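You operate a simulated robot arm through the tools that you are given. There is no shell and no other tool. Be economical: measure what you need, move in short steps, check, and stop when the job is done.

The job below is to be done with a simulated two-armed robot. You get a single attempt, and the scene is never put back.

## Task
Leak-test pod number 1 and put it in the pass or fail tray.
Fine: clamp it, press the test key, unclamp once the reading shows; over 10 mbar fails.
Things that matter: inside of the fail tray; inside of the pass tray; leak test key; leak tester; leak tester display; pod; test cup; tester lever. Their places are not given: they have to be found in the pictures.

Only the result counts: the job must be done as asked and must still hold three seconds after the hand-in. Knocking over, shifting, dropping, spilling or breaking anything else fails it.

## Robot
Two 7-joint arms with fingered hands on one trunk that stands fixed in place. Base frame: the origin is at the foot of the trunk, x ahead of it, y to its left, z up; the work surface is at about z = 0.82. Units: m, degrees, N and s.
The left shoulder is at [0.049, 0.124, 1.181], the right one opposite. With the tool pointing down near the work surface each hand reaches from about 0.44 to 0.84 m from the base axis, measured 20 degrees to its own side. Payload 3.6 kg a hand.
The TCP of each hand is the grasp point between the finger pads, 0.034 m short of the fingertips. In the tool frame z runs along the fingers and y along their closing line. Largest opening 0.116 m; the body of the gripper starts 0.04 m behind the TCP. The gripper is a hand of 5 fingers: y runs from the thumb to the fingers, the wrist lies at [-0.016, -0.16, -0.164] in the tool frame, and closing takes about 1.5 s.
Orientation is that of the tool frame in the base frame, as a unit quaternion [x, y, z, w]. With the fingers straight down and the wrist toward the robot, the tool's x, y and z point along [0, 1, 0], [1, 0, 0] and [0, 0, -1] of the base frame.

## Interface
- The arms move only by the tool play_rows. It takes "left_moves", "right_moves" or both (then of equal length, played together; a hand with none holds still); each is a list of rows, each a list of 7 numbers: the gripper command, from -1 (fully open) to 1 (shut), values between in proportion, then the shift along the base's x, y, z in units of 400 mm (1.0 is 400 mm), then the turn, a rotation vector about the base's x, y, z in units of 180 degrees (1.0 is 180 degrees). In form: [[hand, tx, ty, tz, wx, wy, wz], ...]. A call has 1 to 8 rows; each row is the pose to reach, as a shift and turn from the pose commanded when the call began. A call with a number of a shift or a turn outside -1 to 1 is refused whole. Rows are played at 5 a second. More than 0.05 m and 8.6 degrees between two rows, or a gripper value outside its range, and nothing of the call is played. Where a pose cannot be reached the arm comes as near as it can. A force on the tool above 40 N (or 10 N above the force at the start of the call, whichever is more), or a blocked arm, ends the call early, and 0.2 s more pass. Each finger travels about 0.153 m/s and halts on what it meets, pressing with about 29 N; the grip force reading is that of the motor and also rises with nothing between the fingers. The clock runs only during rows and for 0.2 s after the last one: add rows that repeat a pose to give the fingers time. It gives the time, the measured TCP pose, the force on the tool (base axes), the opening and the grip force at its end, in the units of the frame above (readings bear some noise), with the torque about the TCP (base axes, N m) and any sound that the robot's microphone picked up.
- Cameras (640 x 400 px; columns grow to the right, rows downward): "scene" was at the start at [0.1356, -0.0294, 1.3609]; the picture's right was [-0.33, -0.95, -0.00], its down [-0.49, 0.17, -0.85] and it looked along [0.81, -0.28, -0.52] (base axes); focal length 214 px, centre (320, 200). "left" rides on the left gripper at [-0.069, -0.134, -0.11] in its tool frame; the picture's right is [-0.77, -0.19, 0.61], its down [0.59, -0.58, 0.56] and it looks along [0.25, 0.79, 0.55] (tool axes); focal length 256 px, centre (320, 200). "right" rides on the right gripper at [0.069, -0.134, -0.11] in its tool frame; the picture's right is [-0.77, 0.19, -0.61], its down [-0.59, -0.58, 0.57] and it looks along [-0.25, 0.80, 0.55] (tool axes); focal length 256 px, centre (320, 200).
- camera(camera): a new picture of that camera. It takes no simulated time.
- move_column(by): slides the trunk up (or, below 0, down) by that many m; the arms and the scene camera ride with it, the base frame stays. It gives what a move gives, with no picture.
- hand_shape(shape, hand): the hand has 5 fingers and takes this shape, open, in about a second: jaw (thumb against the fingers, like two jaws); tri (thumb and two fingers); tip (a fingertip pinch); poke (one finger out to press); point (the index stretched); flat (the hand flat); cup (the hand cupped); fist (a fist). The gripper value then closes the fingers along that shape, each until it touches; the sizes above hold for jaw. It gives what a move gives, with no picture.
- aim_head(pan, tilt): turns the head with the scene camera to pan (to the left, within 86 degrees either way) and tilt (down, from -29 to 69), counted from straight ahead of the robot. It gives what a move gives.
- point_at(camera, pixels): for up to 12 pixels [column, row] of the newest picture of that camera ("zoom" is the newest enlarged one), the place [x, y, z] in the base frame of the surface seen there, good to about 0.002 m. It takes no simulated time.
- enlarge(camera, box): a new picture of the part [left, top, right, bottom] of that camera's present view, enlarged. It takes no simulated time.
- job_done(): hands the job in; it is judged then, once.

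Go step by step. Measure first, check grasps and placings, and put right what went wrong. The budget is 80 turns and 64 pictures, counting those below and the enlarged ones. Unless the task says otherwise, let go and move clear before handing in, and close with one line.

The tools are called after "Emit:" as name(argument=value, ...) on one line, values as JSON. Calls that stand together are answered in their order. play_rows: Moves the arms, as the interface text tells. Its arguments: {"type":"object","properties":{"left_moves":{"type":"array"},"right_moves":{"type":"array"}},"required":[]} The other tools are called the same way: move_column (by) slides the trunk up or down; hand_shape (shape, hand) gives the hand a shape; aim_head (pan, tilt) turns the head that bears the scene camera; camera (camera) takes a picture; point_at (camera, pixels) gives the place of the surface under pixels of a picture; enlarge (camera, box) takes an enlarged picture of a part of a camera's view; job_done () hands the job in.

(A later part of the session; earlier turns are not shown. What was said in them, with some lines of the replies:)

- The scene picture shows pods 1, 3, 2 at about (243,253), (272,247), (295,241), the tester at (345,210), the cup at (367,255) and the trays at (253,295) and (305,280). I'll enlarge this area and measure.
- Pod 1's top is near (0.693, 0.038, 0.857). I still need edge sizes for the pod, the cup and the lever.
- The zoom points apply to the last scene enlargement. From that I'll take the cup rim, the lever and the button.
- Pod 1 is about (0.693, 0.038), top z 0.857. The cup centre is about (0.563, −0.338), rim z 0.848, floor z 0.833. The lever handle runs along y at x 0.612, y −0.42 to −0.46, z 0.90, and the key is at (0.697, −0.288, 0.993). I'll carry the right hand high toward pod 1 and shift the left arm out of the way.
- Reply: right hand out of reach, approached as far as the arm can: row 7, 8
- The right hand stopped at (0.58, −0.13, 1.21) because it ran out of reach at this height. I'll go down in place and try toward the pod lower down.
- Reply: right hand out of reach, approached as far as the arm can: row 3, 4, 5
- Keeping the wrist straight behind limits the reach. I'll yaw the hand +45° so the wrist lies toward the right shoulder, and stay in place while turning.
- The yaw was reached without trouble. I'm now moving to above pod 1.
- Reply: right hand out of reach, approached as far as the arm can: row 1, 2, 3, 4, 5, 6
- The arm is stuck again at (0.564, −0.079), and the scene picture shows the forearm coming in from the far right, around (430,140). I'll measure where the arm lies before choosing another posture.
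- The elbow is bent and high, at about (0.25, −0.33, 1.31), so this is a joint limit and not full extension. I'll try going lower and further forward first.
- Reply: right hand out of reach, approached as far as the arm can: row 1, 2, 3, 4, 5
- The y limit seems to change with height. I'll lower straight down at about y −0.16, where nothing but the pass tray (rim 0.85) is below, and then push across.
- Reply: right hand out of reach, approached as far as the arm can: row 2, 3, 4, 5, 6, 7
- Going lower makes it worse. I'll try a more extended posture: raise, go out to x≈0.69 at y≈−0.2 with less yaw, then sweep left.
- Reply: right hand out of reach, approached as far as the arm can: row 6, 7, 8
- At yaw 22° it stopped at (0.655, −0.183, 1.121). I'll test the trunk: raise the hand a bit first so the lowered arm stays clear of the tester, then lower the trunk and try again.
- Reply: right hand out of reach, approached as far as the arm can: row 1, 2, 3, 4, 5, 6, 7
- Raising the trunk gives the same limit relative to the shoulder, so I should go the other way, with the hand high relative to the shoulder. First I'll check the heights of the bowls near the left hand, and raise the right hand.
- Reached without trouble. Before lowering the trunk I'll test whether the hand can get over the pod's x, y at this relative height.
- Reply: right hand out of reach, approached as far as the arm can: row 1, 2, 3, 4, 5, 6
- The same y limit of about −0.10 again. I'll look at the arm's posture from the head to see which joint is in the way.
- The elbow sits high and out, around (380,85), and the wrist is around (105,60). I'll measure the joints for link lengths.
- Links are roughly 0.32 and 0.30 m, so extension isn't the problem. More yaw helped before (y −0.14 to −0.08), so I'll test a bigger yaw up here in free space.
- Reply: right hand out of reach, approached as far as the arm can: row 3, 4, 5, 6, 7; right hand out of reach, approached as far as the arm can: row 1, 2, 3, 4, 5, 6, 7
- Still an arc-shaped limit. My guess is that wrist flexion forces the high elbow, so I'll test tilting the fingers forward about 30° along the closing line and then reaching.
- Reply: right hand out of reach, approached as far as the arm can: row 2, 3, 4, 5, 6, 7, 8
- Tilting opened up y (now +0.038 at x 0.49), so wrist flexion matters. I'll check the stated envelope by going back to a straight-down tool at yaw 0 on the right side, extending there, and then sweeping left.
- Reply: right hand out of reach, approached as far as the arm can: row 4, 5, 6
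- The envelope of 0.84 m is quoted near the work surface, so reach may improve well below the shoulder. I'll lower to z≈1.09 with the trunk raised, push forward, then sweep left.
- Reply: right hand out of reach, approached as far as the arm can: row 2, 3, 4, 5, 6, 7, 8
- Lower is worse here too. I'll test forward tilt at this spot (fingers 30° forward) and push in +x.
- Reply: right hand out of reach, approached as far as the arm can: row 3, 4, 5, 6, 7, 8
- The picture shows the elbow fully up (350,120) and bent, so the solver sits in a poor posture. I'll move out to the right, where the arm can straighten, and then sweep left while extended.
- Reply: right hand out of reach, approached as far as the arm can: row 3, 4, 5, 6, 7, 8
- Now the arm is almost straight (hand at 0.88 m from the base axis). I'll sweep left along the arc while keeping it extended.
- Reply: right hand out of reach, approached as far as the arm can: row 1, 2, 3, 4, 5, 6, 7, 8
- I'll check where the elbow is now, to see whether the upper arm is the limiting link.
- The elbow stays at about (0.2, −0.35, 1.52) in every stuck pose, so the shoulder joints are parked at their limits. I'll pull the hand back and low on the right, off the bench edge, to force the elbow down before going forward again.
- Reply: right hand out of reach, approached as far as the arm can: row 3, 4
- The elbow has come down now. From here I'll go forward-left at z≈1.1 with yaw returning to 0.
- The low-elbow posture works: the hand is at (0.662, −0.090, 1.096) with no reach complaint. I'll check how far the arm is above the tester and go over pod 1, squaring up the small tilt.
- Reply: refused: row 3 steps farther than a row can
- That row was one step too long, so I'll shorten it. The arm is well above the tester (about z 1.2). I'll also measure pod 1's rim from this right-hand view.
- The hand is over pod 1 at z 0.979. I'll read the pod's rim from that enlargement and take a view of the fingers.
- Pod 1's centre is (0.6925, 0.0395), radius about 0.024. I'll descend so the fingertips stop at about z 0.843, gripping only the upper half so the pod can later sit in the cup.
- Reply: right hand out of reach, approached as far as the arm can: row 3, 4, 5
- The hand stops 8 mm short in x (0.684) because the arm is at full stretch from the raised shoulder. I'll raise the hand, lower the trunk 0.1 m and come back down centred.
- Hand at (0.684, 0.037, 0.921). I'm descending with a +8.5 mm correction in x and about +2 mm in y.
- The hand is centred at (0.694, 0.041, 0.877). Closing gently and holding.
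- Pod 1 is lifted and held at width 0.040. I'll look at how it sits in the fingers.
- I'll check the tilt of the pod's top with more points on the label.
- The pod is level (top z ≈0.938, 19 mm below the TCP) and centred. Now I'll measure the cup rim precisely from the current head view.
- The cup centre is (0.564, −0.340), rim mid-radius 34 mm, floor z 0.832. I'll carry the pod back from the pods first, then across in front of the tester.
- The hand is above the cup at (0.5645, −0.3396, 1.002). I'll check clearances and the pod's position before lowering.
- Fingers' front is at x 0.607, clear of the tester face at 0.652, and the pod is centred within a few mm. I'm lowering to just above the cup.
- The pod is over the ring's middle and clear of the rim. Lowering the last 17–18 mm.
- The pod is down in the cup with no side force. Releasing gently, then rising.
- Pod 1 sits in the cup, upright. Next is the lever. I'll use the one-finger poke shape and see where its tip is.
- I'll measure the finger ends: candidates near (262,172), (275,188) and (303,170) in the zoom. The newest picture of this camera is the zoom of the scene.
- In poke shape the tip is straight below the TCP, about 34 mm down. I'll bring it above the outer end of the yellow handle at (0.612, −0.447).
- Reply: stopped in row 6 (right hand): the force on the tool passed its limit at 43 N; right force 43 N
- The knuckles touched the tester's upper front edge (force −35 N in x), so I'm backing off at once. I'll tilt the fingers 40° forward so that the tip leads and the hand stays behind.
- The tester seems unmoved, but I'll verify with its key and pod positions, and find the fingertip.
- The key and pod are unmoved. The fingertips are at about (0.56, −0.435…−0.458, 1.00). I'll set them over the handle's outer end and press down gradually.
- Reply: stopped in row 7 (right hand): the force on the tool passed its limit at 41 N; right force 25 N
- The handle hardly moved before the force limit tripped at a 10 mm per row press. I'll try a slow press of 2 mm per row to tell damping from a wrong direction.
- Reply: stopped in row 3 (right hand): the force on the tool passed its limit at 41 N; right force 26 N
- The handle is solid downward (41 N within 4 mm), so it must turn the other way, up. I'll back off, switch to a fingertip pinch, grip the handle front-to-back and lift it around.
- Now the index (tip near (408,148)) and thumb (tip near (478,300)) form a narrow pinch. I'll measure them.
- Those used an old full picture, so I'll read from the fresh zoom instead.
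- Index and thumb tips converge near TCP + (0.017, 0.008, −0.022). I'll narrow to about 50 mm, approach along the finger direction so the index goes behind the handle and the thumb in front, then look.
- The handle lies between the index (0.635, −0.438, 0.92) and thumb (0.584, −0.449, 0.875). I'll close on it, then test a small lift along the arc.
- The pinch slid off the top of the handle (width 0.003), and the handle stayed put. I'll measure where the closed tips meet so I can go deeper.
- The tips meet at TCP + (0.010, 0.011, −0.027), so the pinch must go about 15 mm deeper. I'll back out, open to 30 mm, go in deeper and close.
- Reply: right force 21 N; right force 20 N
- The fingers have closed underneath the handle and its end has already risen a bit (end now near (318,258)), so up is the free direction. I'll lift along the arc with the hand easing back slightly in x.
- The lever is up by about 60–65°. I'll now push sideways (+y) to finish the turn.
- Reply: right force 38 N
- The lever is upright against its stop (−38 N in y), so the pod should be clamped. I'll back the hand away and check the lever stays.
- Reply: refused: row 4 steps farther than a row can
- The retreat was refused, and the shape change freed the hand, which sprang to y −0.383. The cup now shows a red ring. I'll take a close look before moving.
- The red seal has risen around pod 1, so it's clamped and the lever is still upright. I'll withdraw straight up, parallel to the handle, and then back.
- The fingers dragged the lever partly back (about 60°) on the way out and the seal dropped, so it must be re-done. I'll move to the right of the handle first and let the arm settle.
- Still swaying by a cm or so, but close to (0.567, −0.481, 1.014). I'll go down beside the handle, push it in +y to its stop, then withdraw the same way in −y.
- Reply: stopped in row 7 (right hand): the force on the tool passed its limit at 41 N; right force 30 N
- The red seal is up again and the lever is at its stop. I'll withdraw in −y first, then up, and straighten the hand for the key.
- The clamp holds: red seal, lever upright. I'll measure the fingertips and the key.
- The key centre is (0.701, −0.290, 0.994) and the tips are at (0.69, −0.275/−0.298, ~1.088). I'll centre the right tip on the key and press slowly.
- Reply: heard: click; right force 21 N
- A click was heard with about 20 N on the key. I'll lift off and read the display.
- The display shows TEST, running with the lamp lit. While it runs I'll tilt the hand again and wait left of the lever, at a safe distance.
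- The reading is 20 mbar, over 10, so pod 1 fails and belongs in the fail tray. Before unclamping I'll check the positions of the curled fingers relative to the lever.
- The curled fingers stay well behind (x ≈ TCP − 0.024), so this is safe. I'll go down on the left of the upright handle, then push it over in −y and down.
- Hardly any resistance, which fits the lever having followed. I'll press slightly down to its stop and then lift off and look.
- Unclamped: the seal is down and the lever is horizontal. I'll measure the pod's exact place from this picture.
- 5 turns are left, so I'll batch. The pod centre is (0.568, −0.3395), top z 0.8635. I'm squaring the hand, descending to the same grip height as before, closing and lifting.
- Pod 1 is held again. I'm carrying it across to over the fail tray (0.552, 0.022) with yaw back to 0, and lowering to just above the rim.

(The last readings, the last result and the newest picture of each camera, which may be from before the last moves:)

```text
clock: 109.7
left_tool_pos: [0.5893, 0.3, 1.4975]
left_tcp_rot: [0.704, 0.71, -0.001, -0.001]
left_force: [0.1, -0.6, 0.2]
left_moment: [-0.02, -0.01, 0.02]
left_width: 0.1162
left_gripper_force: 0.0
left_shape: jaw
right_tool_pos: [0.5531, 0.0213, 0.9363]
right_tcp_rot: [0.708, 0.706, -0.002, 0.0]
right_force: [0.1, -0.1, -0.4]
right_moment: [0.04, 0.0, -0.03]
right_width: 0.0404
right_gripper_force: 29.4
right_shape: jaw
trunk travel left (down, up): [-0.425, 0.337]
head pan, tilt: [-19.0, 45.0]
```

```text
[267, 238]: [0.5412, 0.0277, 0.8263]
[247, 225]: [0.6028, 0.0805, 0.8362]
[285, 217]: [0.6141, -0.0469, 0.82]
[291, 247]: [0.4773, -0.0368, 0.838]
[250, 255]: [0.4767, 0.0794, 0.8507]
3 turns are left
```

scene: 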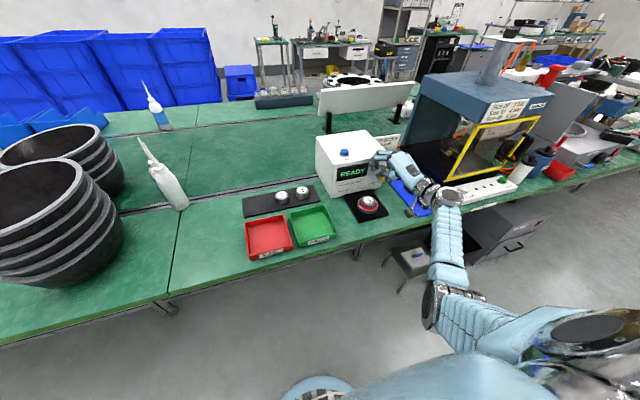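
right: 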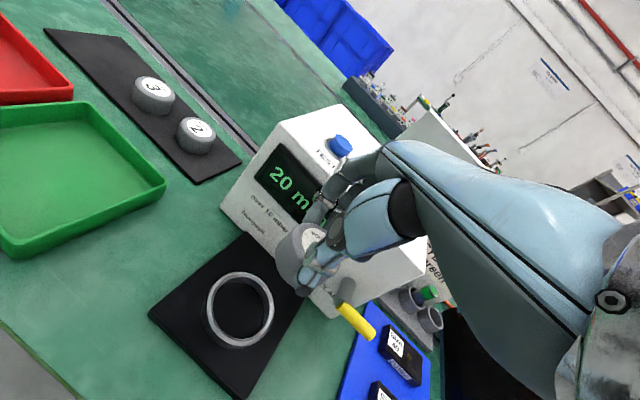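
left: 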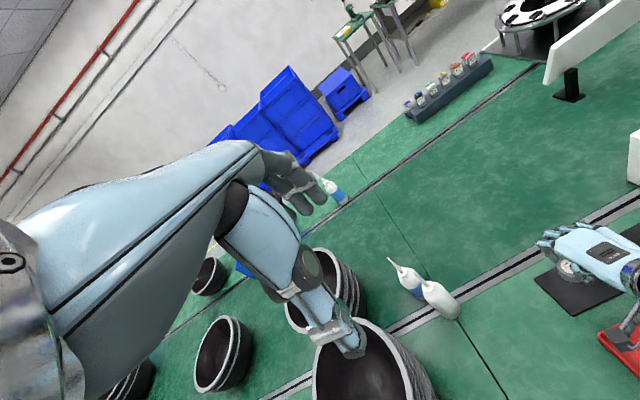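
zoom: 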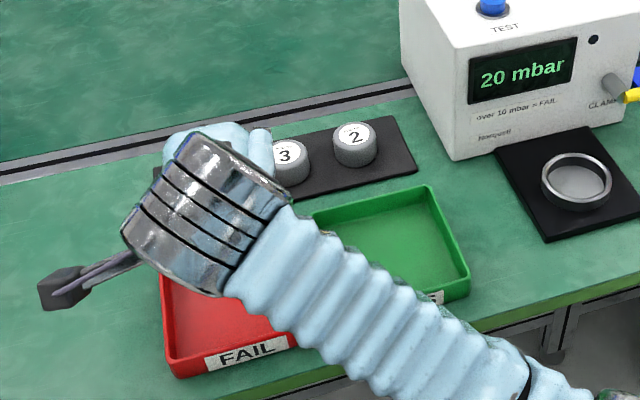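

The hand is over the fail tray (floor z 0.826). I'm lowering to the floor, releasing, rising straight up and taking the last picture from the hand.

Emit:
play_rows(right_moves=[[1, 0, 0, -0.05, 0, 0, 0], [1, 0, 0, -0.1, 0, 0, 0], [1, 0, 0, -0.13, 0, 0, 0], [1, 0, 0, -0.14, 0, 0, 0], [1, 0, 0, -0.146, 0, 0, 0], [1, 0, 0, -0.146, 0, 0, 0]])

Emit:
play_rows(right_moves=[[0.6, 0, 0, 0, 0, 0, 0], [0.3, 0, 0, 0, 0, 0, 0], [0.1, 0, 0, 0, 0, 0, 0], [-0.1, 0, 0, 0, 0, 0, 0], [-0.25, 0, 0, 0, 0, 0, 0], [-0.25, 0, 0, 0, 0, 0, 0], [-0.25, 0, 0, 0, 0, 0, 0]])

Emit:
play_rows(right_moves=[[-0.25, 0, 0, 0.03, 0, 0, 0], [-0.25, 0, 0, 0.1, 0, 0, 0], [-0.25, 0, 0, 0.2, 0, 0, 0], [-0.25, 0, 0, 0.3, 0, 0, 0], [-0.25, 0, 0, 0.4, 0, 0, 0], [-0.25, 0, 0, 0.4, 0, 0, 0]])

Emit:
camera(camera="right")

```text
clock: 111.1
left_tool_pos: [0.5898, 0.298, 1.4967]
left_tcp_rot: [0.703, 0.711, -0.001, 0.0]
left_force: [0.4, 0.2, 0.2]
left_moment: [-0.01, 0.03, 0.0]
left_width: 0.1159
left_gripper_force: 0.0
left_shape: jaw
right_tool_pos: [0.5534, 0.0226, 0.8783]
right_tcp_rot: [0.708, 0.706, -0.002, 0.0]
right_force: [-0.1, -0.9, -1.2]
right_moment: [0.03, 0.0, 0.0]
right_width: 0.0403
right_gripper_force: 29.1
right_shape: jaw
trunk travel left (down, up): [-0.425, 0.337]
head pan, tilt: [-19.0, 45.0]
```

```text
clock: 112.7
left_tool_pos: [0.5873, 0.2987, 1.4967]
left_tcp_rot: [0.704, 0.71, 0.0, -0.001]
left_force: [-0.6, 0.2, 0.1]
left_moment: [0.0, 0.0, -0.01]
left_width: 0.116
left_gripper_force: 0.0
left_shape: jaw
right_tool_pos: [0.551, 0.0221, 0.8787]
right_tcp_rot: [0.708, 0.706, -0.002, 0.0]
right_force: [-9.5, 0.5, 3.6]
right_moment: [-0.02, 0.12, 0.02]
right_width: 0.0685
right_gripper_force: 0.1
right_shape: jaw
trunk travel left (down, up): [-0.425, 0.337]
head pan, tilt: [-19.0, 45.0]
```

```text
clock: 114.1
left_tool_pos: [0.5894, 0.2989, 1.4972]
left_tcp_rot: [0.704, 0.71, -0.001, -0.001]
left_force: [0.2, 0.3, -0.1]
left_moment: [0.03, 0.01, 0.01]
left_width: 0.1159
left_gripper_force: 0.1
left_shape: jaw
right_tool_pos: [0.5536, 0.0211, 1.0386]
right_tcp_rot: [0.709, 0.706, -0.002, 0.0]
right_force: [0.6, 0.6, 0.1]
right_moment: [-0.02, 0.04, 0.03]
right_width: 0.0724
right_gripper_force: 0.1
right_shape: jaw
trunk travel left (down, up): [-0.425, 0.337]
head pan, tilt: [-19.0, 45.0]
```

```text
0 pictures are left
2 turns are left
```

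right: 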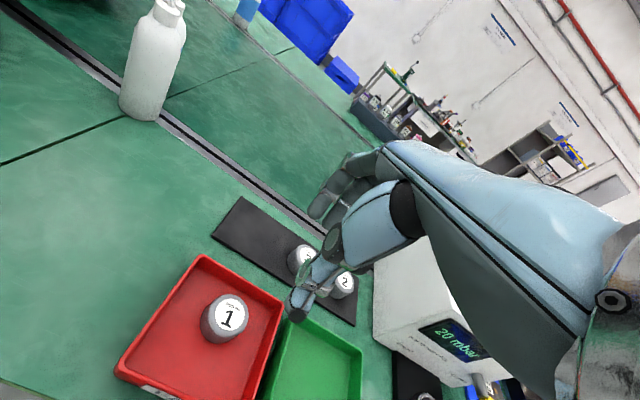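

The last picture shows pod 1 upright inside the red fail tray at (225,318), pods 2 and 3 in place, and the hand clear. Handing in.

Emit:
job_done()

```text
The job is handed in.
```

Pod 1 leaked 20 mbar, over the 10 mbar limit, so it failed. I unclamped it and left it upright in the fail tray, then handed in the job.
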